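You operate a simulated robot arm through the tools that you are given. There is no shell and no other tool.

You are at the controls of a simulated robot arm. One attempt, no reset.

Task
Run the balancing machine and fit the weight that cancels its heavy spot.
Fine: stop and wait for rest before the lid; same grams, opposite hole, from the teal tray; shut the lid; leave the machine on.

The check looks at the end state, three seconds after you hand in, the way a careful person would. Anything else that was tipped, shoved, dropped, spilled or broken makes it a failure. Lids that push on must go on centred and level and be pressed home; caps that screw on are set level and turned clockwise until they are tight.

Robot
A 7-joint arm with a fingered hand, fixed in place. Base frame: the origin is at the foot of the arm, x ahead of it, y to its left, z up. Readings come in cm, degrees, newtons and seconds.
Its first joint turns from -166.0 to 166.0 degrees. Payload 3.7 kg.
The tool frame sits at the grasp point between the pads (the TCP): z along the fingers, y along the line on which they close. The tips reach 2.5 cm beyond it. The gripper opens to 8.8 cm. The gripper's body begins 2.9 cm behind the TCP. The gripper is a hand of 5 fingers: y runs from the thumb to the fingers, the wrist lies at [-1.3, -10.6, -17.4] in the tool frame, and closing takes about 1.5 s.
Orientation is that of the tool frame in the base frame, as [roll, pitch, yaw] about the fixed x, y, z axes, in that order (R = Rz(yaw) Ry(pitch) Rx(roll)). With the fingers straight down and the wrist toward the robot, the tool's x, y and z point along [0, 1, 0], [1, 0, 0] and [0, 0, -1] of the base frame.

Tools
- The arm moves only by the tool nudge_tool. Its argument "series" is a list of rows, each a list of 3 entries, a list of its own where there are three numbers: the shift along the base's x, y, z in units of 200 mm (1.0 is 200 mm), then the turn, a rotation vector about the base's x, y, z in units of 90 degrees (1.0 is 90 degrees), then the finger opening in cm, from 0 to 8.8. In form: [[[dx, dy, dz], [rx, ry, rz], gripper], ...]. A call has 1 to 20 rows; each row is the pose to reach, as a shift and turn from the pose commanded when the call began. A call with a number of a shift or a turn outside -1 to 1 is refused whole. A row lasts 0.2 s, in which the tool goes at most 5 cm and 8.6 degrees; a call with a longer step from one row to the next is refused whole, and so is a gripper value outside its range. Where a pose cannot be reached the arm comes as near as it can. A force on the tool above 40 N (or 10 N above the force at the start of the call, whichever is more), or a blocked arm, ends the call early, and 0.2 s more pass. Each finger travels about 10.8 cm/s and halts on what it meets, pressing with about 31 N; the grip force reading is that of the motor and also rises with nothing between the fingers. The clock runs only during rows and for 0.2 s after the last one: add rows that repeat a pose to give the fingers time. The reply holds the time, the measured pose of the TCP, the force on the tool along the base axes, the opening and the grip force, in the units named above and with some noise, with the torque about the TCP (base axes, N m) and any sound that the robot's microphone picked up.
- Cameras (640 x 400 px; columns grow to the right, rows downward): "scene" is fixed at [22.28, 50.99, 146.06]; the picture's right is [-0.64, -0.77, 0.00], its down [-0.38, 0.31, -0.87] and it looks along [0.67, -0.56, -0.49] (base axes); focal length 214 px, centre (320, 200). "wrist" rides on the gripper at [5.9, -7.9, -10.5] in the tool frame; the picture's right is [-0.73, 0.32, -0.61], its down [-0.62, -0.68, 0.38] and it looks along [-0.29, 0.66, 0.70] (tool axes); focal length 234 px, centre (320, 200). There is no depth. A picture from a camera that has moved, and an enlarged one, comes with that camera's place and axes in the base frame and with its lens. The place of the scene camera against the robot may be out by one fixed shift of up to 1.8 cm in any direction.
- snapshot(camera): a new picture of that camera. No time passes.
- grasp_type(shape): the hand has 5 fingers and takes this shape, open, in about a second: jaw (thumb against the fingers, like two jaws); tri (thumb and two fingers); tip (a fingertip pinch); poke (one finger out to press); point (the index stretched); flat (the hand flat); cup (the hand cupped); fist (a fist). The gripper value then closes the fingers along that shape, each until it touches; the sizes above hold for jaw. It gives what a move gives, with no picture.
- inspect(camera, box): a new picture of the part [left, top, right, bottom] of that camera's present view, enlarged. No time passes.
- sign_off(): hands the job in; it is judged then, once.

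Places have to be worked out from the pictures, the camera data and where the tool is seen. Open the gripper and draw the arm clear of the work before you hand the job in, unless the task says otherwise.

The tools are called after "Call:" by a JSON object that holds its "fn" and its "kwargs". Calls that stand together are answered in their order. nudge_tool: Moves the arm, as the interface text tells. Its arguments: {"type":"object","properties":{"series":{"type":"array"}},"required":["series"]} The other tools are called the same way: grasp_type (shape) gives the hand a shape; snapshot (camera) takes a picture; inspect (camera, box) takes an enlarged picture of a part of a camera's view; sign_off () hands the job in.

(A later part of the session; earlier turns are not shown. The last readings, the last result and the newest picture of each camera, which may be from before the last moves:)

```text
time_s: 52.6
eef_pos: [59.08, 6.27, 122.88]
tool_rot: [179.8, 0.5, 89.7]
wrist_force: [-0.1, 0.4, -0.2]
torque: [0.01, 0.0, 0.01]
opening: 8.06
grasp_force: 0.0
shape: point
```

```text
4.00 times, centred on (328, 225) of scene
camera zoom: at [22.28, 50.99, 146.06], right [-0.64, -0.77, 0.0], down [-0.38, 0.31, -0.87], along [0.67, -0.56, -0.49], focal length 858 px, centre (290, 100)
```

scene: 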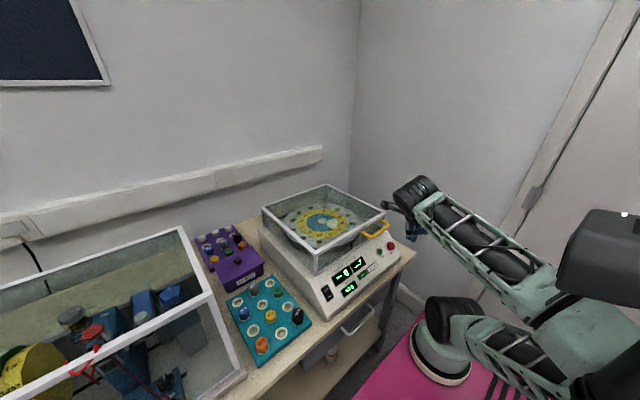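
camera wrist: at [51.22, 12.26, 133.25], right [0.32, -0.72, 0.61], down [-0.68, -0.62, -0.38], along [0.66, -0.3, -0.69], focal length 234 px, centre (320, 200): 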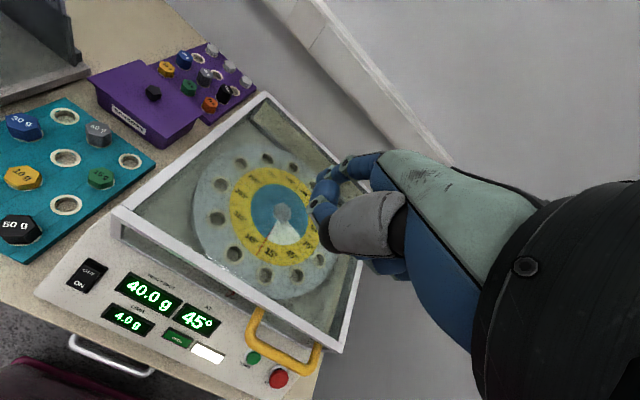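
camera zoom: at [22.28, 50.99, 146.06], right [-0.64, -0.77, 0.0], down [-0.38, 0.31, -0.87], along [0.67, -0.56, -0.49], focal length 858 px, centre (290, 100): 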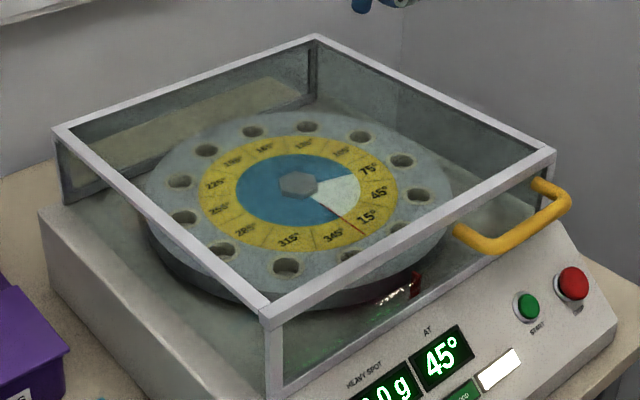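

The disc is at rest (zero line unchanged over 2 s). I'll zoom into this view to study the lid's edges and the disc labels.

Call:
{"fn": "inspect", "kwargs": {"camera": "wrist", "box": [100, 80, 380, 380]}}

Call:
{"fn": "inspect", "kwargs": {"camera": "wrist", "box": [180, 80, 380, 220]}}

Call:
{"fn": "inspect", "kwargs": {"camera": "wrist", "box": [0, 80, 170, 270]}}

```text
1.33 times, centred on (240, 230) of wrist
camera zoom: at [51.22, 12.26, 133.25], right [0.32, -0.72, 0.61], down [-0.68, -0.62, -0.38], along [0.66, -0.3, -0.69], focal length 312 px, centre (427, 160)
```

zoom: 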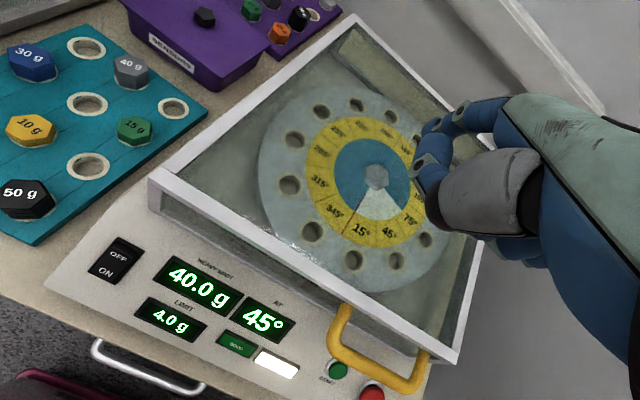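

```text
2.86 times, centred on (280, 150) of wrist
camera zoom: at [51.22, 12.26, 133.25], right [0.32, -0.72, 0.61], down [-0.68, -0.62, -0.38], along [0.66, -0.3, -0.69], focal length 669 px, centre (434, 343)
```

zoom: 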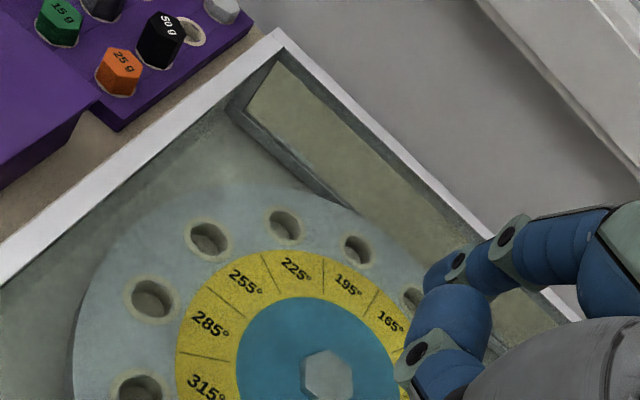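

```text
2.11 times, centred on (85, 175) of wrist
camera zoom: at [51.22, 12.26, 133.25], right [0.32, -0.72, 0.61], down [-0.68, -0.62, -0.38], along [0.66, -0.3, -0.69], focal length 493 px, centre (815, 253)
```

zoom: 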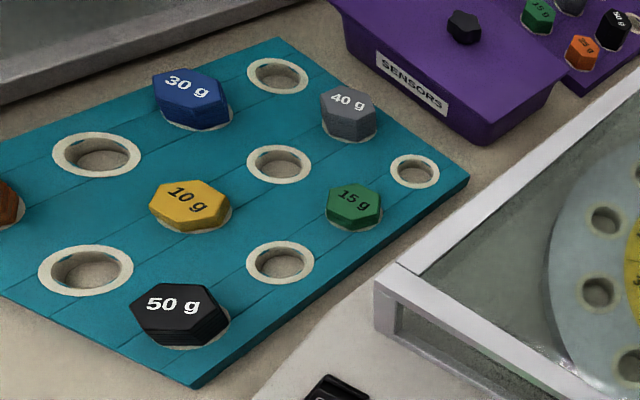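

The 225° hole is at the rear-left of the disc (≈ (87.5, 11.4)). To see how the lid is hinged I'll look from further forward above the lid.

Call:
{"fn": "nudge_tool", "kwargs": {"series": [[[0.15, -0.02, 0.05], [0, 0, 0], 8.8], [[0.32, -0.04, 0.1], [0, 0, 0], 8.8], [[0.48, -0.06, 0.14], [0, 0, 0], 8.8], [[0.64, -0.08, 0.18], [0, 0, 0], 8.8], [[0.8, -0.1, 0.2], [0, 0, 0], 8.8], [[0.95, -0.1, 0.2], [0, 0, 0], 8.8], [[0.95, -0.1, 0.2], [0, 0, 0], 8.8]]}}

Call:
{"fn": "snapshot", "kwargs": {"camera": "wrist"}}

Call:
{"fn": "inspect", "kwargs": {"camera": "wrist", "box": [60, 40, 340, 260]}}

```text
time_s: 54.2
eef_pos: [78.27, 4.39, 126.97]
tool_rot: [180.0, 0.5, 89.7]
wrist_force: [-0.5, 1.0, -0.4]
torque: [0.01, 0.0, 0.0]
opening: 8.08
grasp_force: 0.1
shape: point
```

```text
taken
camera wrist: at [70.31, 10.36, 137.49], right [0.32, -0.72, 0.61], down [-0.68, -0.62, -0.38], along [0.66, -0.3, -0.69], focal length 234 px, centre (320, 200)
```

wrist: 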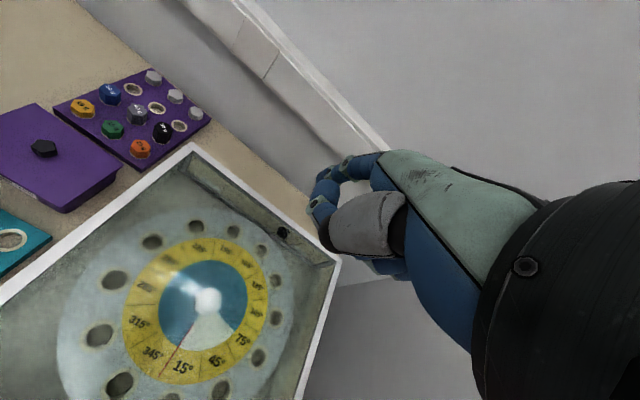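

```text
1.82 times, centred on (200, 150) of wrist
camera zoom: at [70.31, 10.36, 137.49], right [0.32, -0.72, 0.61], down [-0.68, -0.62, -0.38], along [0.66, -0.3, -0.69], focal length 426 px, centre (538, 291)
```

zoom: 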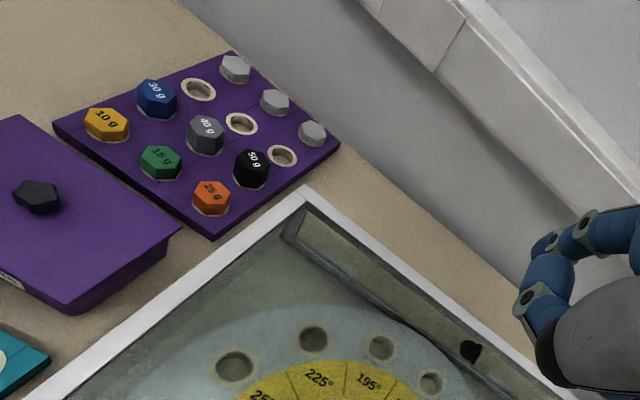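

The table extends to x≈117 behind the lid, so it can swing up and back about its rear edge. I'll go back over the front, form the jaw hand and approach the orange handle bar (x≈57.1, y -2 to -13.5, z≈97.7).

Call:
{"fn": "nudge_tool", "kwargs": {"series": [[[-0.2, -0.05, 0], [0, 0, 0], 8.8], [[-0.42, -0.15, -0.02], [0, 0, 0], 8.8], [[-0.63, -0.25, -0.04], [0, 0, 0], 8.8], [[-0.83, -0.35, -0.07], [0, 0, 0], 8.8], [[-1.0, -0.45, -0.1], [0, 0, 0], 8.8], [[-1.0, -0.5, -0.15], [0, 0, 0], 8.8]]}}

Call:
{"fn": "grasp_type", "kwargs": {"shape": "jaw"}}

Call:
{"fn": "nudge_tool", "kwargs": {"series": [[[-0.1, 0, -0.1], [0, 0, 0], 4.0], [[-0.2, -0.02, -0.2], [0, 0, 0], 4.0], [[-0.25, -0.02, -0.35], [0, 0, 0], 4.0], [[-0.25, -0.02, -0.45], [0, 0, 0], 4.0], [[-0.25, -0.02, -0.45], [0, 0, 0], 4.0]]}}

Call:
{"fn": "snapshot", "kwargs": {"camera": "wrist"}}

Call:
{"fn": "inspect", "kwargs": {"camera": "scene", "box": [350, 160, 450, 260]}}

```text
time_s: 55.6
eef_pos: [58.12, -5.92, 123.88]
tool_rot: [179.9, 0.5, 89.7]
wrist_force: [1.1, 0.4, -0.1]
torque: [-0.02, -0.01, -0.04]
opening: 8.07
grasp_force: 0.0
shape: point
```

```text
time_s: 56.5
eef_pos: [58.18, -5.71, 123.91]
tool_rot: [179.8, 0.5, 89.7]
wrist_force: [0.0, 0.8, 0.4]
torque: [-0.02, 0.02, 0.02]
opening: 8.77
grasp_force: 0.0
shape: jaw
```

```text
time_s: 57.7
eef_pos: [53.0, -6.03, 115.02]
tool_rot: [179.8, 0.5, 89.7]
wrist_force: [-0.7, -0.4, -0.2]
torque: [0.01, 0.02, -0.03]
opening: 4.04
grasp_force: 0.1
shape: jaw
```

```text
taken
camera wrist: at [45.12, -0.05, 125.49], right [0.32, -0.72, 0.61], down [-0.68, -0.62, -0.38], along [0.66, -0.3, -0.69], focal length 234 px, centre (320, 200)
```

wrist: 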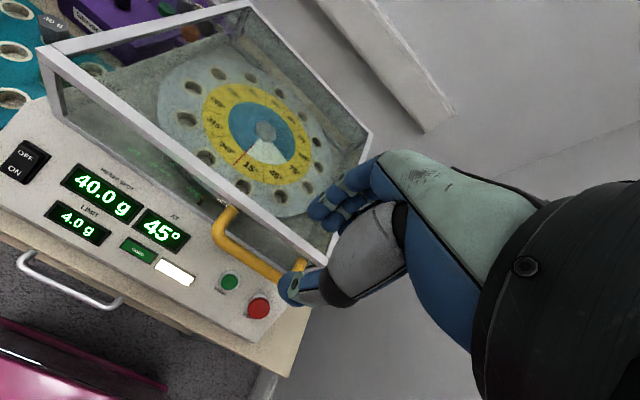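

```text
4.00 times, centred on (400, 210) of scene
camera zoom: at [22.28, 50.99, 146.06], right [-0.64, -0.77, 0.0], down [-0.38, 0.31, -0.87], along [0.67, -0.56, -0.49], focal length 858 px, centre (0, 160)
```

zoom: 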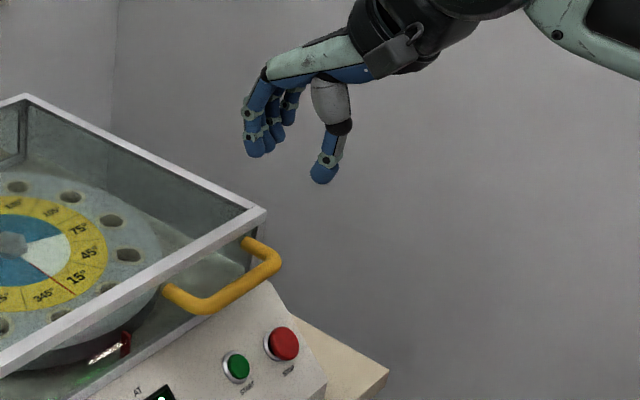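

The hand is above and in front of the handle with a 4 cm jaw. I'll zoom in on the fingers to judge their spread and tip positions.

Call:
{"fn": "inspect", "kwargs": {"camera": "scene", "box": [400, 165, 450, 215]}}

Call:
{"fn": "inspect", "kwargs": {"camera": "wrist", "box": [200, 140, 400, 320]}}

```text
8.00 times, centred on (425, 190) of scene
camera zoom: at [22.28, 50.99, 146.06], right [-0.64, -0.77, 0.0], down [-0.38, 0.31, -0.87], along [0.67, -0.56, -0.49], focal length 1716 px, centre (-520, 280)
```

zoom: 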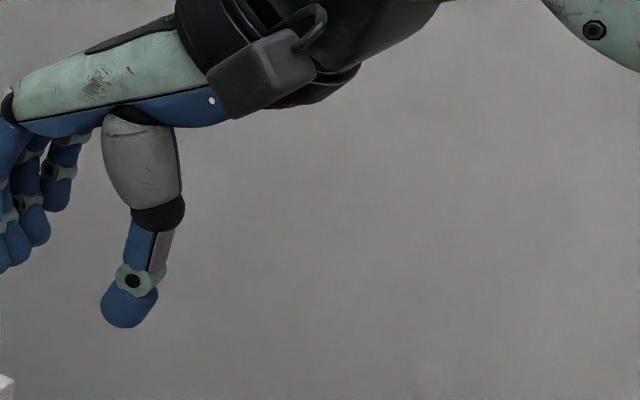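

```text
2.22 times, centred on (300, 230) of wrist
camera zoom: at [45.12, -0.05, 125.49], right [0.32, -0.72, 0.61], down [-0.68, -0.62, -0.38], along [0.66, -0.3, -0.69], focal length 520 px, centre (364, 133)
```

zoom: 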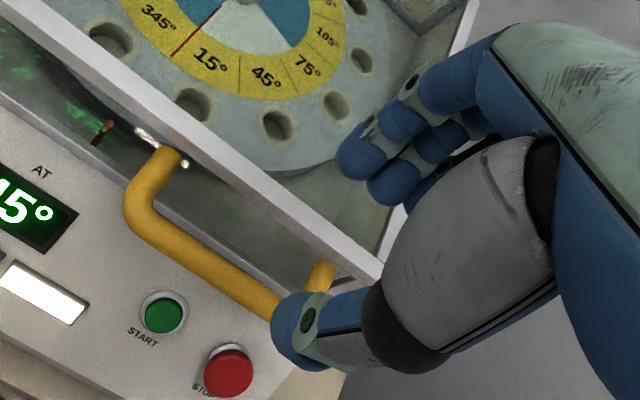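

Index sits ~0.5 cm to +y of the TCP and the little finger ~5 cm to -y, so TCP y = -5.5 keeps all fingers between the handle legs; bar centre is about (56.9, ·, 98.15). I'll set a 3 cm opening, line up at x=56.6 and come down to z≈103 to check.

Call:
{"fn": "nudge_tool", "kwargs": {"series": [[[0.06, 0.01, -0.05], [0, 0, 0], 3.0], [[0.14, 0.025, -0.18], [0, 0, 0], 3.0], [[0.18, 0.025, -0.35], [0, 0, 0], 3.0], [[0.18, 0.025, -0.55], [0, 0, 0], 3.0], [[0.18, 0.025, -0.6], [0, 0, 0], 3.0], [[0.18, 0.025, -0.6], [0, 0, 0], 3.0]]}}

Call:
{"fn": "inspect", "kwargs": {"camera": "wrist", "box": [200, 120, 400, 320]}}

Call:
{"fn": "inspect", "kwargs": {"camera": "scene", "box": [360, 190, 430, 250]}}

```text
time_s: 59.1
eef_pos: [56.5, -5.65, 103.04]
tool_rot: [179.8, 0.5, 89.7]
wrist_force: [0.5, 0.8, -0.5]
torque: [0.05, -0.01, 0.02]
opening: 3.04
grasp_force: 0.0
shape: jaw
```

```text
2.00 times, centred on (300, 220) of wrist
camera zoom: at [48.66, 0.37, 113.42], right [0.32, -0.72, 0.61], down [-0.68, -0.62, -0.38], along [0.66, -0.3, -0.69], focal length 468 px, centre (360, 160)
```

zoom: 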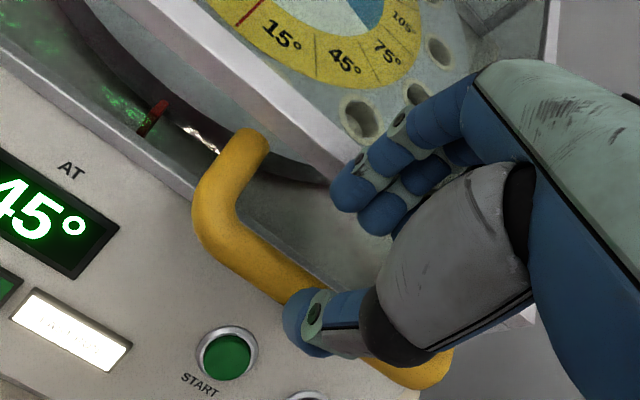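

```text
6.67 times, centred on (395, 220) of scene
camera zoom: at [22.28, 50.99, 146.06], right [-0.64, -0.77, 0.0], down [-0.38, 0.31, -0.87], along [0.67, -0.56, -0.49], focal length 1430 px, centre (-180, 67)
```

zoom: 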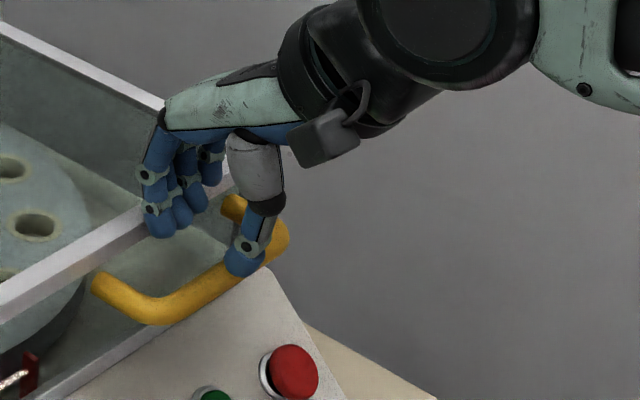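

Index finger is at x≈58.9 (between bar and lid) and thumb at x≈54 (front of bar), bar centre ~56.3. I'll descend straight to z≈98.2 and check for contact before closing.

Call:
{"fn": "nudge_tool", "kwargs": {"series": [[[-0.01, 0, -0.06], [0, 0, 0], 3.0], [[-0.01, 0, -0.12], [0, 0, 0], 3.0], [[-0.01, 0, -0.18], [0, 0, 0], 3.0], [[-0.01, 0, -0.235], [0, 0, 0], 3.0], [[-0.01, 0, -0.235], [0, 0, 0], 3.0]]}}

Call:
{"fn": "inspect", "kwargs": {"camera": "wrist", "box": [200, 120, 400, 320]}}

Call:
{"fn": "inspect", "kwargs": {"camera": "scene", "box": [360, 190, 430, 250]}}

```text
time_s: 59.8
eef_pos: [56.39, -5.46, 100.39]
tool_rot: [179.5, 0.5, 89.7]
wrist_force: [-26.1, -0.3, 15.9]
torque: [-0.2, -0.67, -0.3]
opening: 2.67
grasp_force: 0.1
shape: jaw
stopped in row 3: the force on the tool passed its limit at 52 N (the readings are from after the stop); the commanded pose is now the measured one
```

```text
2.00 times, centred on (300, 220) of wrist
camera zoom: at [48.35, 0.5, 110.81], right [0.31, -0.72, 0.62], down [-0.68, -0.62, -0.39], along [0.66, -0.3, -0.69], focal length 468 px, centre (360, 160)
```

zoom: 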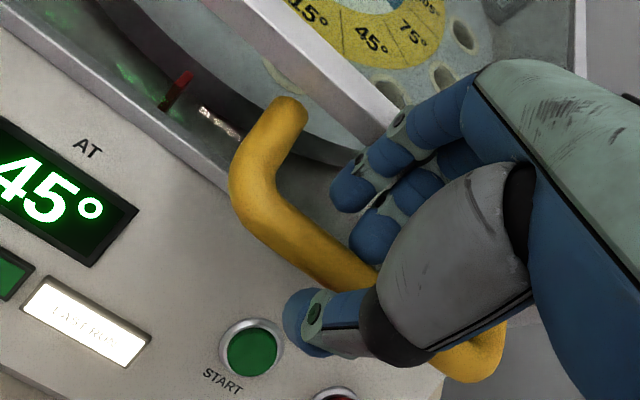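

```text
6.67 times, centred on (395, 220) of scene
camera zoom: at [22.28, 50.99, 146.06], right [-0.64, -0.77, 0.0], down [-0.38, 0.31, -0.87], along [0.67, -0.56, -0.49], focal length 1430 px, centre (-180, 67)
```

zoom: 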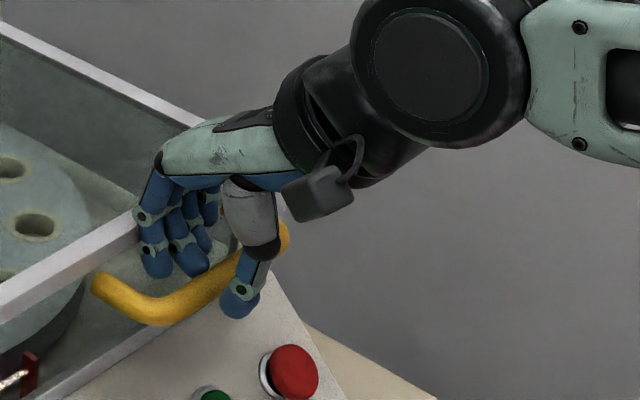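

The fingers' backs caught the lid's top frame (its front face is nearer, x≈59.4). I'll lift off, narrow the opening to 2.4 cm and lean the hand 10° forward so the knuckles clear the frame.

Call:
{"fn": "nudge_tool", "kwargs": {"series": [[[-0.02, 0, 0.04], [0, 0, 0], 3.0], [[-0.04, 0, 0.14], [0, -0.03, 0], 2.4], [[-0.04, 0, 0.2], [0, -0.07, 0], 2.4], [[-0.04, 0, 0.2], [0, -0.11, 0], 2.4], [[-0.04, 0, 0.2], [0, -0.11, 0], 2.4], [[-0.04, 0, 0.2], [0, -0.11, 0], 2.4]]}}

Call:
{"fn": "inspect", "kwargs": {"camera": "wrist", "box": [200, 120, 400, 320]}}

Call:
{"fn": "inspect", "kwargs": {"camera": "scene", "box": [250, 170, 450, 320]}}

```text
time_s: 61.2
eef_pos: [55.76, -5.51, 104.25]
tool_rot: [169.7, 0.4, 89.7]
wrist_force: [-0.7, -0.7, 0.2]
torque: [0.02, 0.01, 0.02]
opening: 2.42
grasp_force: 0.0
shape: jaw
```

```text
2.00 times, centred on (300, 220) of wrist
camera zoom: at [46.08, 0.48, 113.12], right [0.2, -0.72, 0.66], down [-0.61, -0.62, -0.5], along [0.77, -0.3, -0.56], focal length 468 px, centre (360, 160)
```

zoom: 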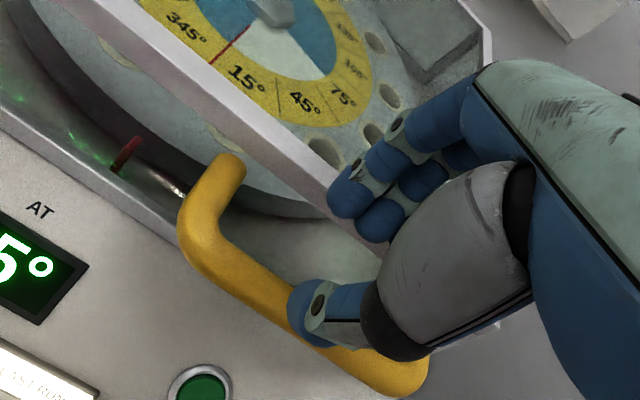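

```text
2.67 times, centred on (350, 245) of scene
camera zoom: at [22.28, 50.99, 146.06], right [-0.64, -0.77, 0.0], down [-0.38, 0.31, -0.87], along [0.67, -0.56, -0.49], focal length 572 px, centre (240, 80)
```

zoom: 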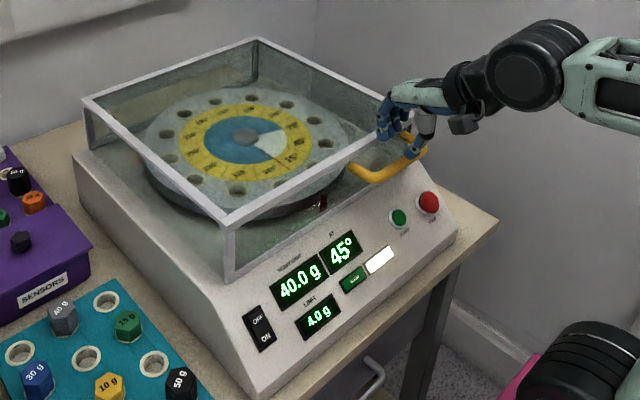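

Machine is unmoved. The hand is tilted 10° with a 2.4 cm jaw; I'll descend to z≈99 so the bar sits between thumb and fingers.

Call:
{"fn": "nudge_tool", "kwargs": {"series": [[[0, 0, -0.06], [0, 0, 0], 2.4], [[0, 0, -0.12], [0, 0, 0], 2.4], [[0, 0, -0.17], [0, 0, 0], 2.4], [[0, 0, -0.22], [0, 0, 0], 2.4], [[0, 0, -0.26], [0, 0, 0], 2.4]]}}

Call:
{"fn": "inspect", "kwargs": {"camera": "wrist", "box": [200, 120, 400, 320]}}

Call:
{"fn": "inspect", "kwargs": {"camera": "scene", "box": [360, 190, 430, 250]}}

```text
time_s: 62.4
eef_pos: [55.65, -5.4, 99.05]
tool_rot: [169.5, 0.5, 89.6]
wrist_force: [-1.9, 0.1, 2.6]
torque: [-0.02, -0.17, -0.05]
opening: 2.38
grasp_force: 0.0
shape: jaw
```

```text
2.00 times, centred on (300, 220) of wrist
camera zoom: at [46.03, 0.53, 107.96], right [0.2, -0.72, 0.66], down [-0.6, -0.62, -0.5], along [0.77, -0.3, -0.56], focal length 468 px, centre (360, 160)
```

zoom: 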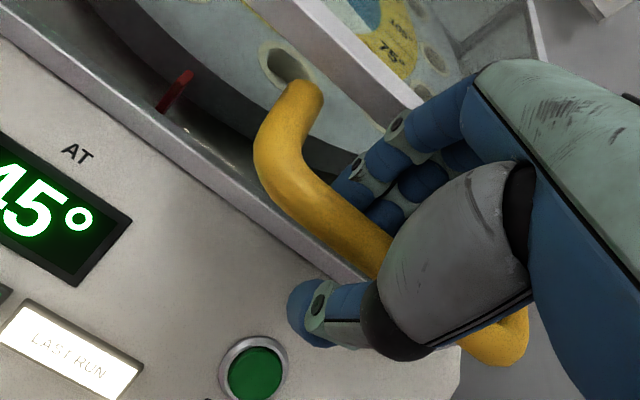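

```text
6.67 times, centred on (395, 220) of scene
camera zoom: at [22.28, 50.99, 146.06], right [-0.64, -0.77, 0.0], down [-0.38, 0.31, -0.87], along [0.67, -0.56, -0.49], focal length 1430 px, centre (-180, 67)
```

zoom: 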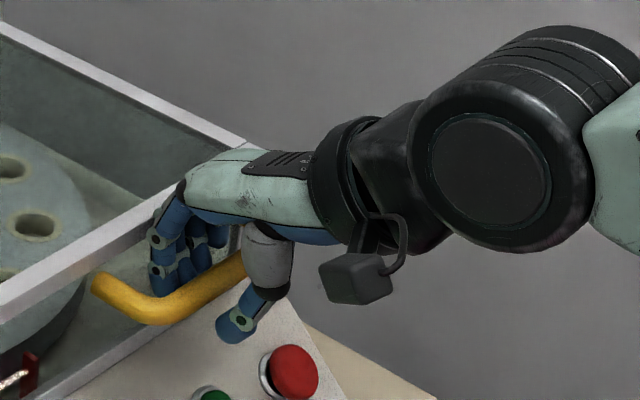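

The bar is now between the fingers (behind) and the thumb (in front). I'll close the hand on it.

Call:
{"fn": "nudge_tool", "kwargs": {"series": [[[0, 0, 0], [0, 0, 0], 2.0], [[0, 0, 0], [0, 0, 0], 1.5], [[0, 0, 0], [0, 0, 0], 1.0], [[0, 0, 0], [0, 0, 0], 0.5], [[0, 0, 0], [0, 0, 0], 0.5], [[0, 0, 0], [0, 0, 0], 0.5]]}}

Call:
{"fn": "inspect", "kwargs": {"camera": "wrist", "box": [200, 120, 400, 320]}}

Call:
{"fn": "inspect", "kwargs": {"camera": "scene", "box": [360, 190, 430, 250]}}

```text
time_s: 63.8
eef_pos: [55.57, -5.48, 99.11]
tool_rot: [169.7, 0.4, 89.6]
wrist_force: [4.6, 0.5, 1.1]
torque: [-0.03, -0.08, 0.09]
opening: 0.56
grasp_force: 0.0
shape: jaw
```

```text
2.00 times, centred on (300, 220) of wrist
camera zoom: at [46.07, 0.53, 107.95], right [0.2, -0.72, 0.66], down [-0.61, -0.62, -0.5], along [0.77, -0.3, -0.56], focal length 468 px, centre (360, 160)
```

zoom: 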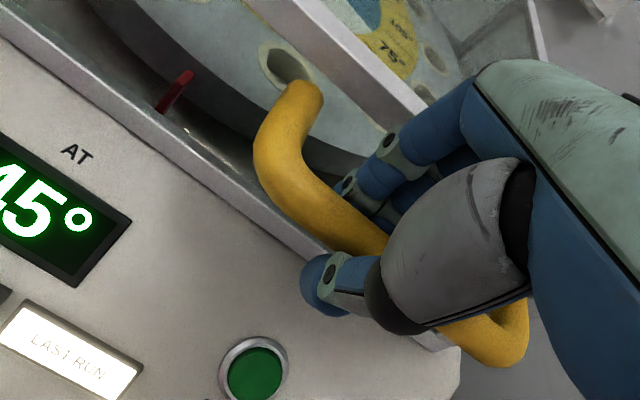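

```text
6.67 times, centred on (395, 220) of scene
camera zoom: at [22.28, 50.99, 146.06], right [-0.64, -0.77, 0.0], down [-0.38, 0.31, -0.87], along [0.67, -0.56, -0.49], focal length 1430 px, centre (-180, 67)
```

zoom: 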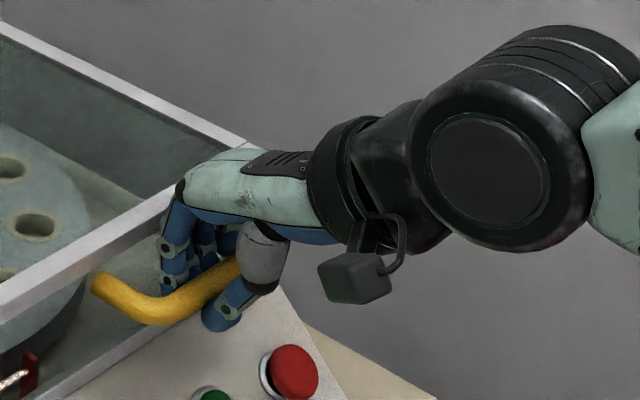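

Opening reads 0.56 with no grip force, so the tips may be closing beneath the bar like a hook. I'll close fully and then try a tiny lift to see how it responds.

Call:
{"fn": "nudge_tool", "kwargs": {"series": [[[0, 0, 0], [0, 0, 0], 0.0], [[0, 0, 0], [0, 0, 0], 0.0], [[0, 0, 0], [0, 0, 0], 0.0], [[0, 0, 0], [0, 0, 0], 0.0], [[0, 0, 0.02], [0, 0, 0], 0.0], [[0, 0, 0.04], [0, 0, 0], 0.0], [[0, 0, 0.04], [0, 0, 0], 0.0]]}}

Call:
{"fn": "inspect", "kwargs": {"camera": "wrist", "box": [200, 120, 400, 320]}}

Call:
{"fn": "inspect", "kwargs": {"camera": "scene", "box": [255, 170, 435, 290]}}

```text
time_s: 65.4
eef_pos: [55.63, -5.43, 99.83]
tool_rot: [169.7, 0.4, 89.6]
wrist_force: [3.0, -1.8, -1.5]
torque: [0.02, 0.0, 0.11]
opening: 0.76
grasp_force: 31.8
shape: jaw
```

```text
2.00 times, centred on (300, 220) of wrist
camera zoom: at [46.13, 0.54, 108.8], right [0.2, -0.72, 0.66], down [-0.61, -0.62, -0.5], along [0.77, -0.3, -0.56], focal length 468 px, centre (360, 160)
```

zoom: 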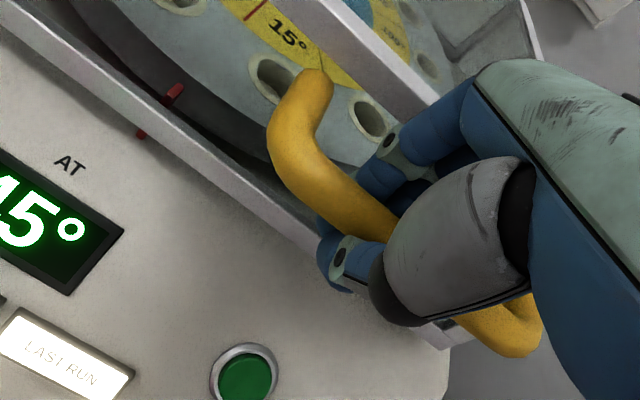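

```text
3.33 times, centred on (345, 230) of scene
camera zoom: at [22.28, 50.99, 146.06], right [-0.64, -0.77, 0.0], down [-0.38, 0.31, -0.87], along [0.67, -0.56, -0.49], focal length 715 px, centre (237, 100)
```

zoom: 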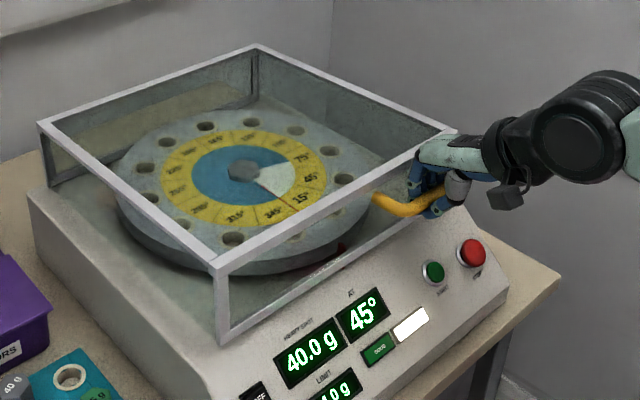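

The grip holds (31.8 N) and the front of the lid rose about 1 cm while its rear edge stayed put, so it is hinged at the back. I'll raise it further along an arc, watching the forces to find the hinge.

Call:
{"fn": "nudge_tool", "kwargs": {"series": [[[0.005, 0, 0.05], [0, 0, 0], 0.0], [[0.01, 0, 0.1], [0, 0, 0], 0.0], [[0.018, 0, 0.15], [0, 0, 0], 0.0], [[0.028, 0, 0.2], [0, 0, 0], 0.0], [[0.04, 0, 0.25], [0, 0, 0], 0.0], [[0.052, 0, 0.3], [0, 0, 0], 0.0]]}}

Call:
{"fn": "inspect", "kwargs": {"camera": "scene", "box": [255, 150, 435, 290]}}

Call:
{"fn": "snapshot", "kwargs": {"camera": "wrist"}}

```text
time_s: 66.8
eef_pos: [56.99, -5.49, 105.81]
tool_rot: [169.8, 0.5, 89.6]
wrist_force: [24.2, -0.2, -9.6]
torque: [0.04, 0.01, 0.21]
opening: 0.77
grasp_force: 31.2
shape: jaw
```

```text
2.86 times, centred on (345, 220) of scene
camera zoom: at [22.28, 50.99, 146.06], right [-0.64, -0.77, 0.0], down [-0.38, 0.31, -0.87], along [0.67, -0.56, -0.49], focal length 613 px, centre (249, 143)
```

zoom: 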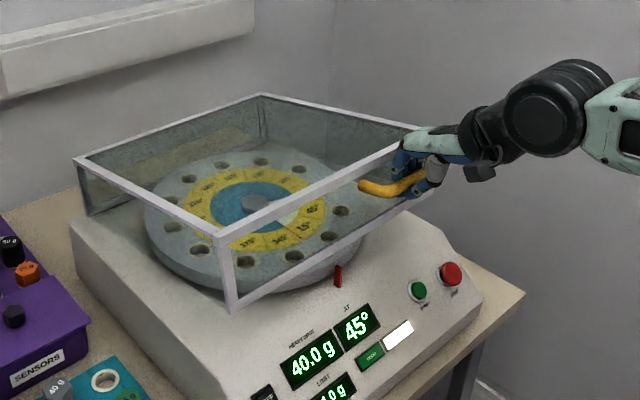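

```text
taken
camera wrist: at [47.29, 0.52, 114.7], right [0.2, -0.72, 0.66], down [-0.61, -0.62, -0.49], along [0.77, -0.3, -0.56], focal length 234 px, centre (320, 200)
```

wrist: 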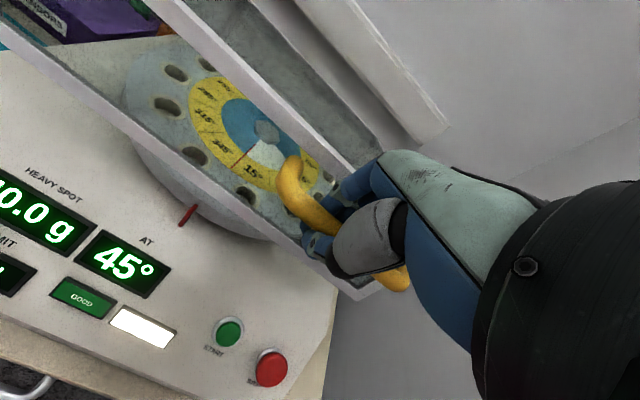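

The lid opened ~9°, and the +24 N pull in x shows the hinge is low at the back (≈ (98.5, 90)), so the arc needs more +x. I'll continue along that computed arc to about 24°.

Call:
{"fn": "nudge_tool", "kwargs": {"series": [[[0.04, 0, 0.03], [0, 0, 0], 0.0], [[0.077, 0, 0.0925], [0, 0, 0], 0.0], [[0.1, 0, 0.145], [0, 0, 0], 0.0], [[0.125, 0, 0.1975], [0, 0, 0], 0.0], [[0.15, 0, 0.2475], [0, 0, 0], 0.0], [[0.175, 0, 0.2975], [0, 0, 0], 0.0], [[0.2325, 0, 0.3925], [0, 0, 0], 0.0], [[0.295, 0, 0.4875], [0, 0, 0], 0.0]]}}

Call:
{"fn": "inspect", "kwargs": {"camera": "scene", "box": [255, 130, 435, 290]}}

```text
time_s: 68.6
eef_pos: [62.44, -5.44, 115.49]
tool_rot: [169.7, 0.3, 89.5]
wrist_force: [10.0, 3.9, -8.2]
torque: [0.07, 0.16, 0.2]
opening: 0.68
grasp_force: 31.3
shape: jaw
```

```text
2.50 times, centred on (345, 210) of scene
camera zoom: at [22.28, 50.99, 146.06], right [-0.64, -0.77, 0.0], down [-0.38, 0.31, -0.87], along [0.67, -0.56, -0.49], focal length 536 px, centre (258, 175)
```

zoom: 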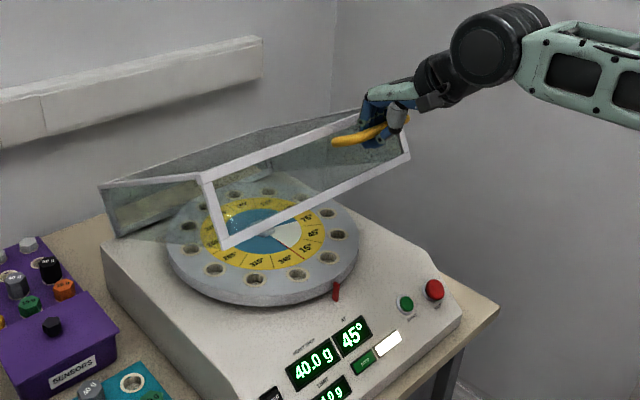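

The arc fits well (only ~10 N residual). I'll continue to about 52° open, adding a little forward tilt to keep the wrist in reach.

Call:
{"fn": "nudge_tool", "kwargs": {"series": [[[0.045, 0, 0.062], [0, 0, 0], 0.0], [[0.09, 0, 0.1225], [0, 0, 0], 0.0], [[0.14, 0, 0.18], [0, 0, 0], 0.0], [[0.19, 0, 0.2375], [0, 0, 0], 0.0], [[0.242, 0, 0.292], [0, 0, 0], 0.0], [[0.295, 0, 0.345], [0, -0.015, 0], 0.0], [[0.352, 0, 0.395], [0, -0.03, 0], 0.0], [[0.41, 0, 0.4425], [0, -0.045, 0], 0.0], [[0.47, 0, 0.49], [0, -0.06, 0], 0.0], [[0.53, 0, 0.535], [0, -0.075, 0], 0.0], [[0.592, 0, 0.577], [0, -0.09, 0], 0.0], [[0.655, 0, 0.6175], [0, -0.105, 0], 0.0], [[0.72, 0, 0.655], [0, -0.12, 0], 0.0], [[0.785, 0, 0.69], [0, -0.135, 0], 0.0]]}}

Call:
{"fn": "inspect", "kwargs": {"camera": "scene", "box": [255, 100, 435, 290]}}

```text
time_s: 70.8
eef_pos: [72.81, -5.53, 125.4]
tool_rot: [164.1, 0.4, 89.5]
wrist_force: [10.4, 0.1, -17.9]
torque: [0.1, 0.24, 0.18]
opening: 0.61
grasp_force: 31.3
shape: jaw
stopped in row 10: the force on the tool passed its limit at 41 N (the readings are from after the stop); the commanded pose is now the measured one
```

```text
2.11 times, centred on (345, 195) of scene
camera zoom: at [22.28, 50.99, 146.06], right [-0.64, -0.77, 0.0], down [-0.38, 0.31, -0.87], along [0.67, -0.56, -0.49], focal length 452 px, centre (267, 210)
```

zoom: 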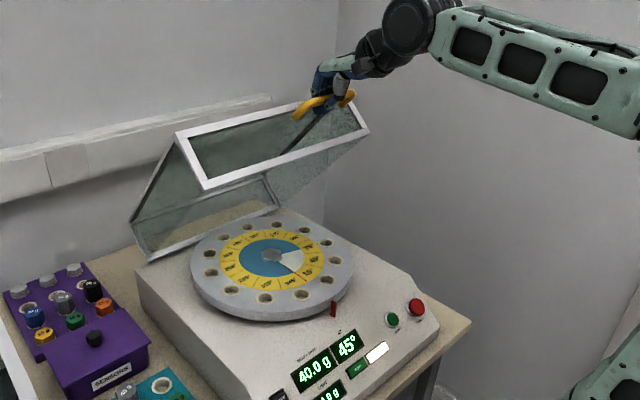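

Lid is about 43° open; the force limit tripped. I'll zoom in to see what limits it (a dark rod-like thing is visible near the handle).

Call:
{"fn": "inspect", "kwargs": {"camera": "scene", "box": [290, 120, 370, 200]}}

Call:
{"fn": "snapshot", "kwargs": {"camera": "wrist"}}

Call:
{"fn": "inspect", "kwargs": {"camera": "wrist", "box": [200, 100, 400, 300]}}

```text
5.00 times, centred on (330, 160) of scene
camera zoom: at [22.28, 50.99, 146.06], right [-0.64, -0.77, 0.0], down [-0.38, 0.31, -0.87], along [0.67, -0.56, -0.49], focal length 1072 px, centre (270, 400)
```

zoom: 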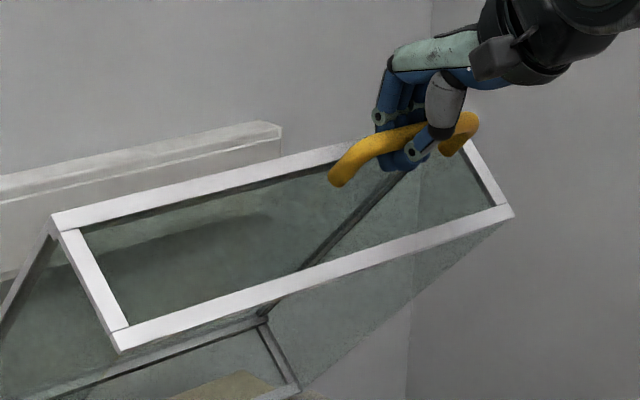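

```text
taken
camera wrist: at [62.38, 0.5, 133.33], right [0.14, -0.72, 0.68], down [-0.56, -0.62, -0.55], along [0.82, -0.3, -0.49], focal length 234 px, centre (320, 200)
```

wrist: 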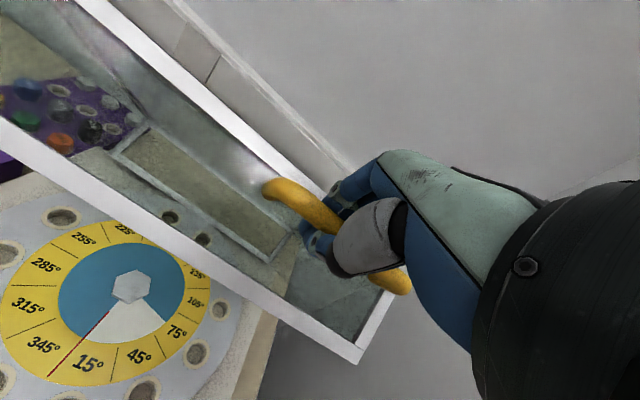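

```text
2.00 times, centred on (300, 200) of wrist
camera zoom: at [62.38, 0.5, 133.33], right [0.14, -0.72, 0.68], down [-0.56, -0.62, -0.55], along [0.82, -0.3, -0.49], focal length 468 px, centre (360, 200)
```

zoom: 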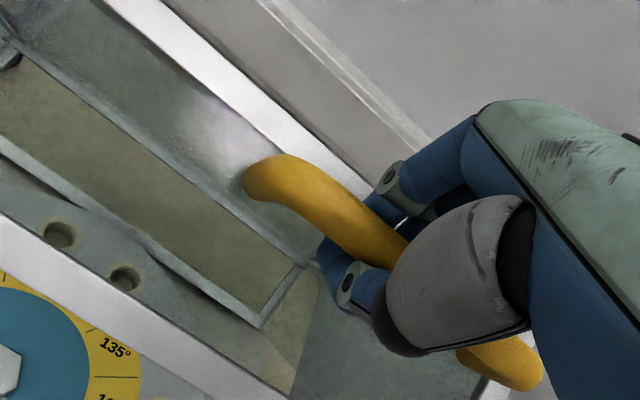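

No stay, the pull is simply toward the hinge: fitting a circle to the measured points puts the pivot near (94.3, 92.2) with radius ≈39 cm, lid now ~47° open. I'll continue on that corrected arc to ~75° with gradual forward tilt.

Call:
{"fn": "nudge_tool", "kwargs": {"series": [[[0.03, 0, 0.01], [0, 0, 0], 0.0], [[0.0875, 0, 0.04], [0, 0, 0], 0.0], [[0.137, 0, 0.067], [0, -0.015, 0], 0.0], [[0.187, 0, 0.092], [0, -0.03, 0], 0.0], [[0.237, 0, 0.1175], [0, -0.045, 0], 0.0], [[0.313, 0, 0.15], [0, -0.067, 0], 0.0], [[0.39, 0, 0.18], [0, -0.09, 0], 0.0], [[0.47, 0, 0.206], [0, -0.112, 0], 0.0], [[0.55, 0, 0.23], [0, -0.135, 0], 0.0], [[0.631, 0, 0.25], [0, -0.157, 0], 0.0], [[0.7125, 0, 0.2675], [0, -0.18, 0], 0.0], [[0.796, 0, 0.279], [0, -0.195, 0], 0.0], [[0.88, 0, 0.2875], [0, -0.21, 0], 0.0]]}}

Call:
{"fn": "inspect", "kwargs": {"camera": "scene", "box": [240, 90, 420, 270]}}

```text
time_s: 73.6
eef_pos: [90.28, -5.57, 131.36]
tool_rot: [144.8, 0.1, 89.5]
wrist_force: [0.2, -0.6, -1.8]
torque: [-0.03, 0.02, 0.04]
opening: 0.61
grasp_force: 30.6
shape: jaw
```

```text
2.22 times, centred on (330, 180) of scene
camera zoom: at [22.28, 50.99, 146.06], right [-0.64, -0.77, 0.0], down [-0.38, 0.31, -0.87], along [0.67, -0.56, -0.49], focal length 477 px, centre (298, 244)
```

zoom: 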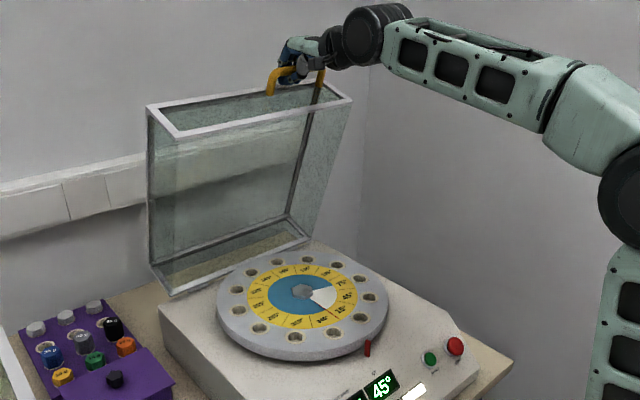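

Force is nearly zero at ~75°, so the arc is right and the lid is near its balance point. I'll take it on past vertical and feel for its stop.

Call:
{"fn": "nudge_tool", "kwargs": {"series": [[[0.085, 0, 0.005], [0, -0.017, 0], 0.0], [[0.17, 0, 0.0075], [0, -0.033, 0], 0.0], [[0.255, 0, 0.003], [0, -0.05, 0], 0.0], [[0.34, 0, -0.0025], [0, -0.067, 0], 0.0], [[0.422, 0, -0.013], [0, -0.083, 0], 0.0], [[0.505, 0, -0.025], [0, -0.1, 0], 0.0]]}}

Call:
{"fn": "inspect", "kwargs": {"camera": "scene", "box": [240, 90, 420, 270]}}

Call:
{"fn": "snapshot", "kwargs": {"camera": "wrist"}}

```text
time_s: 75.0
eef_pos: [100.38, -5.58, 130.92]
tool_rot: [135.8, 0.2, 89.4]
wrist_force: [0.9, 0.1, -0.2]
torque: [0.05, 0.02, -0.02]
opening: 0.57
grasp_force: 30.6
shape: jaw
```

```text
2.22 times, centred on (330, 180) of scene
camera zoom: at [22.28, 50.99, 146.06], right [-0.64, -0.77, 0.0], down [-0.38, 0.31, -0.87], along [0.67, -0.56, -0.49], focal length 477 px, centre (298, 244)
```

zoom: 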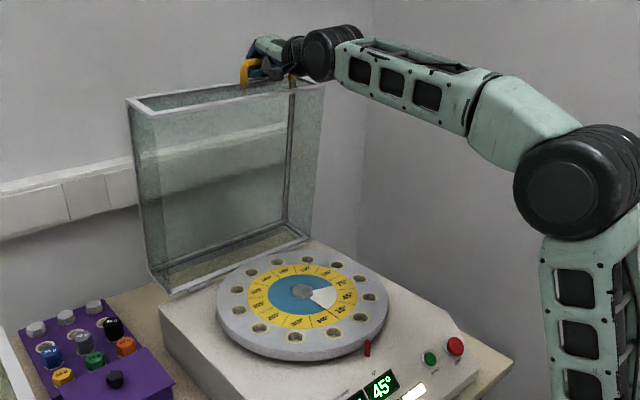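

```text
taken
camera wrist: at [87.44, 0.54, 133.0], right [-0.2, -0.72, 0.66], down [-0.23, -0.62, -0.75], along [0.95, -0.3, -0.04], focal length 234 px, centre (320, 200)
```

wrist: 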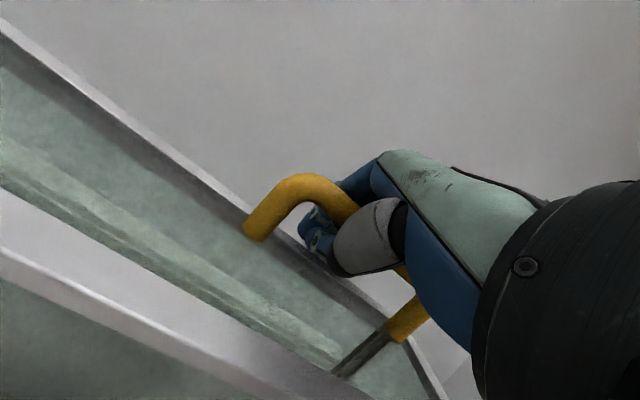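

Lid is vertical with almost no force. I'll ease it a little further back to see whether there's a stop past vertical.

Call:
{"fn": "nudge_tool", "kwargs": {"series": [[[0.083, 0, -0.017], [0, -0.01, 0], 0.0], [[0.165, 0, -0.0375], [0, -0.02, 0], 0.0], [[0.23, 0, -0.058], [0, -0.03, 0], 0.0], [[0.23, 0, -0.058], [0, -0.03, 0], 0.0]]}}

Call:
{"fn": "inspect", "kwargs": {"camera": "scene", "box": [240, 90, 420, 270]}}

```text
time_s: 76.0
eef_pos: [104.96, -5.51, 129.64]
tool_rot: [133.1, 0.0, 89.5]
wrist_force: [0.9, 0.2, 7.0]
torque: [-0.26, 0.16, 0.08]
opening: 0.59
grasp_force: 31.2
shape: jaw
```

```text
2.22 times, centred on (330, 180) of scene
camera zoom: at [22.28, 50.99, 146.06], right [-0.64, -0.77, 0.0], down [-0.38, 0.31, -0.87], along [0.67, -0.56, -0.49], focal length 477 px, centre (298, 244)
```

zoom: 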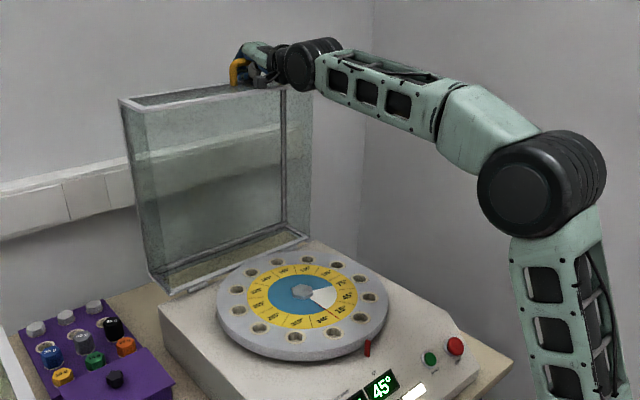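

Lid ~97° with a small 7 N upward push. I'll probe a few more degrees gently.

Call:
{"fn": "nudge_tool", "kwargs": {"series": [[[0.04, 0, -0.003], [0, 0, 0], 0.0], [[0.08, 0, -0.01], [0, 0, 0], 0.0], [[0.12, 0, -0.025], [0, 0, 0], 0.0], [[0.12, 0, -0.025], [0, 0, 0], 0.0]]}}

Call:
{"fn": "inspect", "kwargs": {"camera": "scene", "box": [240, 90, 420, 270]}}

```text
time_s: 77.0
eef_pos: [107.43, -5.41, 129.03]
tool_rot: [133.1, 0.1, 89.4]
wrist_force: [0.6, 0.0, 0.9]
torque: [-0.06, 0.07, 0.05]
opening: 0.56
grasp_force: 31.3
shape: jaw
```

```text
2.22 times, centred on (330, 180) of scene
camera zoom: at [22.28, 50.99, 146.06], right [-0.64, -0.77, 0.0], down [-0.38, 0.31, -0.87], along [0.67, -0.56, -0.49], focal length 477 px, centre (298, 244)
```

zoom: 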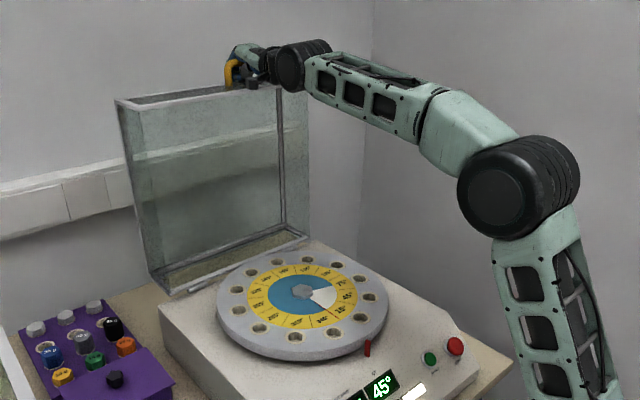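

About 101° and still force-free. I'll loosen the fingers slightly (still caging the bar) to see whether the lid stays by itself.

Call:
{"fn": "nudge_tool", "kwargs": {"series": [[[0, 0, 0], [0, 0, 0], 1.0], [[0, 0, 0], [0, 0, 0], 1.6], [[0, 0, 0], [0, 0, 0], 2.2], [[0, 0, 0], [0, 0, 0], 2.2], [[0, 0, 0], [0, 0, 0], 2.2], [[0, 0, 0], [0, 0, 0], 2.2]]}}

Call:
{"fn": "inspect", "kwargs": {"camera": "scene", "box": [270, 90, 350, 150]}}

Call:
{"fn": "snapshot", "kwargs": {"camera": "wrist"}}

```text
time_s: 78.4
eef_pos: [107.13, -5.37, 129.32]
tool_rot: [133.0, 0.1, 89.4]
wrist_force: [3.1, -0.7, 22.8]
torque: [-0.02, 0.15, 0.03]
opening: 1.62
grasp_force: 0.0
shape: jaw
```

```text
6.67 times, centred on (310, 120) of scene
camera zoom: at [22.28, 50.99, 146.06], right [-0.64, -0.77, 0.0], down [-0.38, 0.31, -0.87], along [0.67, -0.56, -0.49], focal length 1430 px, centre (387, 733)
```

zoom: 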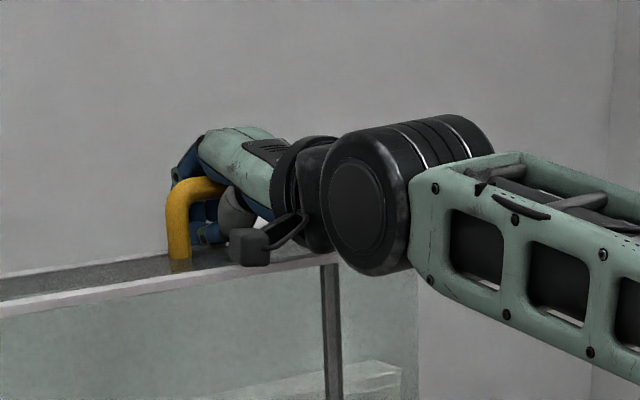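

```text
taken
camera wrist: at [94.27, 0.58, 130.81], right [-0.23, -0.72, 0.65], down [-0.19, -0.62, -0.76], along [0.95, -0.3, 0.01], focal length 234 px, centre (320, 200)
```

wrist: 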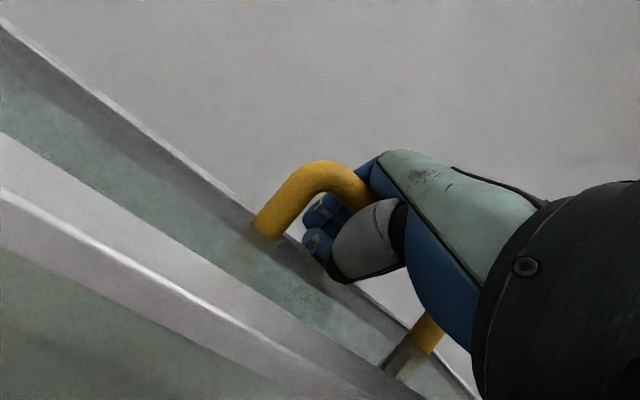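

The thumb is being stopped by the lid's front face, so I'll slide the hand out along the finger direction (back and up) while opening gradually.

Call:
{"fn": "nudge_tool", "kwargs": {"series": [[[-0.005, 0, 0.03], [0, 0, 0], 2.0], [[-0.02, 0, 0.05], [0, 0, 0], 2.4], [[-0.045, 0, 0.075], [0, 0, 0], 2.8], [[-0.075, 0, 0.105], [0, 0, 0], 3.0], [[-0.11, 0, 0.14], [0, 0, 0], 3.2]]}}

Call:
{"fn": "inspect", "kwargs": {"camera": "scene", "box": [250, 80, 370, 170]}}

Call:
{"fn": "snapshot", "kwargs": {"camera": "wrist"}}

```text
time_s: 79.6
eef_pos: [105.1, -5.55, 132.05]
tool_rot: [133.3, 0.1, 89.4]
wrist_force: [0.4, -0.3, -0.3]
torque: [-0.03, -0.06, 0.0]
opening: 3.09
grasp_force: 0.0
shape: jaw
```

```text
4.44 times, centred on (310, 125) of scene
camera zoom: at [22.28, 50.99, 146.06], right [-0.64, -0.77, 0.0], down [-0.38, 0.31, -0.87], along [0.67, -0.56, -0.49], focal length 953 px, centre (364, 533)
```

zoom: 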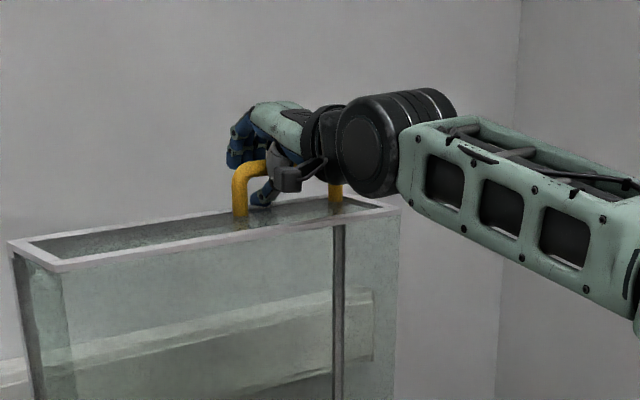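

```text
taken
camera wrist: at [92.15, 0.46, 133.48], right [-0.23, -0.72, 0.65], down [-0.19, -0.62, -0.76], along [0.95, -0.3, 0.0], focal length 234 px, centre (320, 200)
```

wrist: 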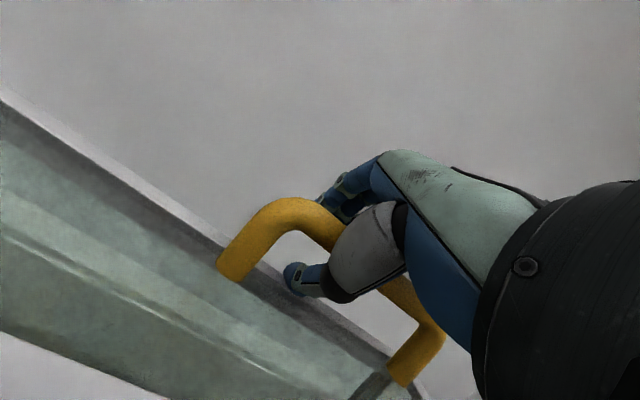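

Hand is loose around the bar with no force. I'll continue backing out along the same direction and then check that the lid stays.

Call:
{"fn": "nudge_tool", "kwargs": {"series": [[[-0.05, 0, 0.045], [0, 0, 0], 3.4], [[-0.11, 0, 0.1], [0, 0, 0], 3.6], [[-0.19, 0, 0.17], [0, 0, 0], 4.0], [[-0.28, 0, 0.25], [0, 0, 0], 4.0], [[-0.38, 0, 0.33], [0, 0, 0], 4.0], [[-0.38, 0, 0.33], [0, 0, 0], 4.0]]}}

Call:
{"fn": "inspect", "kwargs": {"camera": "scene", "box": [220, 70, 420, 270]}}

Call:
{"fn": "snapshot", "kwargs": {"camera": "wrist"}}

```text
time_s: 81.0
eef_pos: [97.62, -5.5, 138.63]
tool_rot: [133.2, 0.0, 89.6]
wrist_force: [0.0, 0.2, 0.3]
torque: [0.0, 0.01, 0.02]
opening: 3.98
grasp_force: 0.0
shape: jaw
```

```text
2.00 times, centred on (320, 170) of scene
camera zoom: at [22.28, 50.99, 146.06], right [-0.64, -0.77, 0.0], down [-0.38, 0.31, -0.87], along [0.67, -0.56, -0.49], focal length 429 px, centre (320, 260)
```

zoom: 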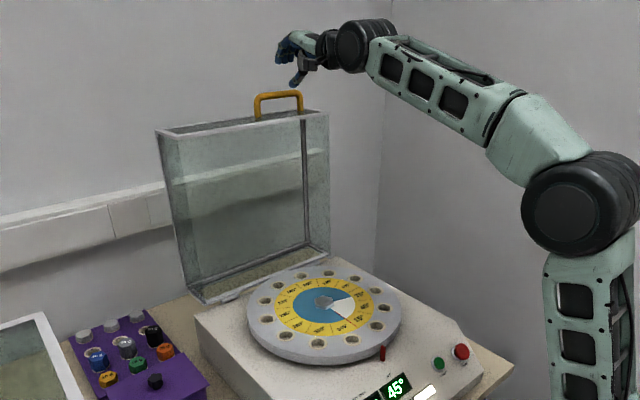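

```text
taken
camera wrist: at [84.57, 0.5, 140.09], right [-0.23, -0.72, 0.65], down [-0.19, -0.62, -0.76], along [0.95, -0.3, 0.0], focal length 234 px, centre (320, 200)
```

wrist: 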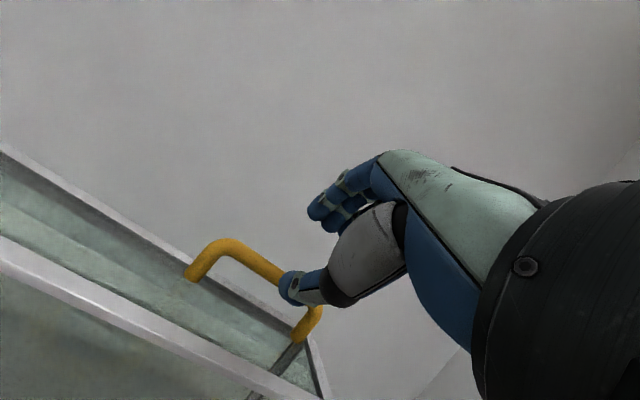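

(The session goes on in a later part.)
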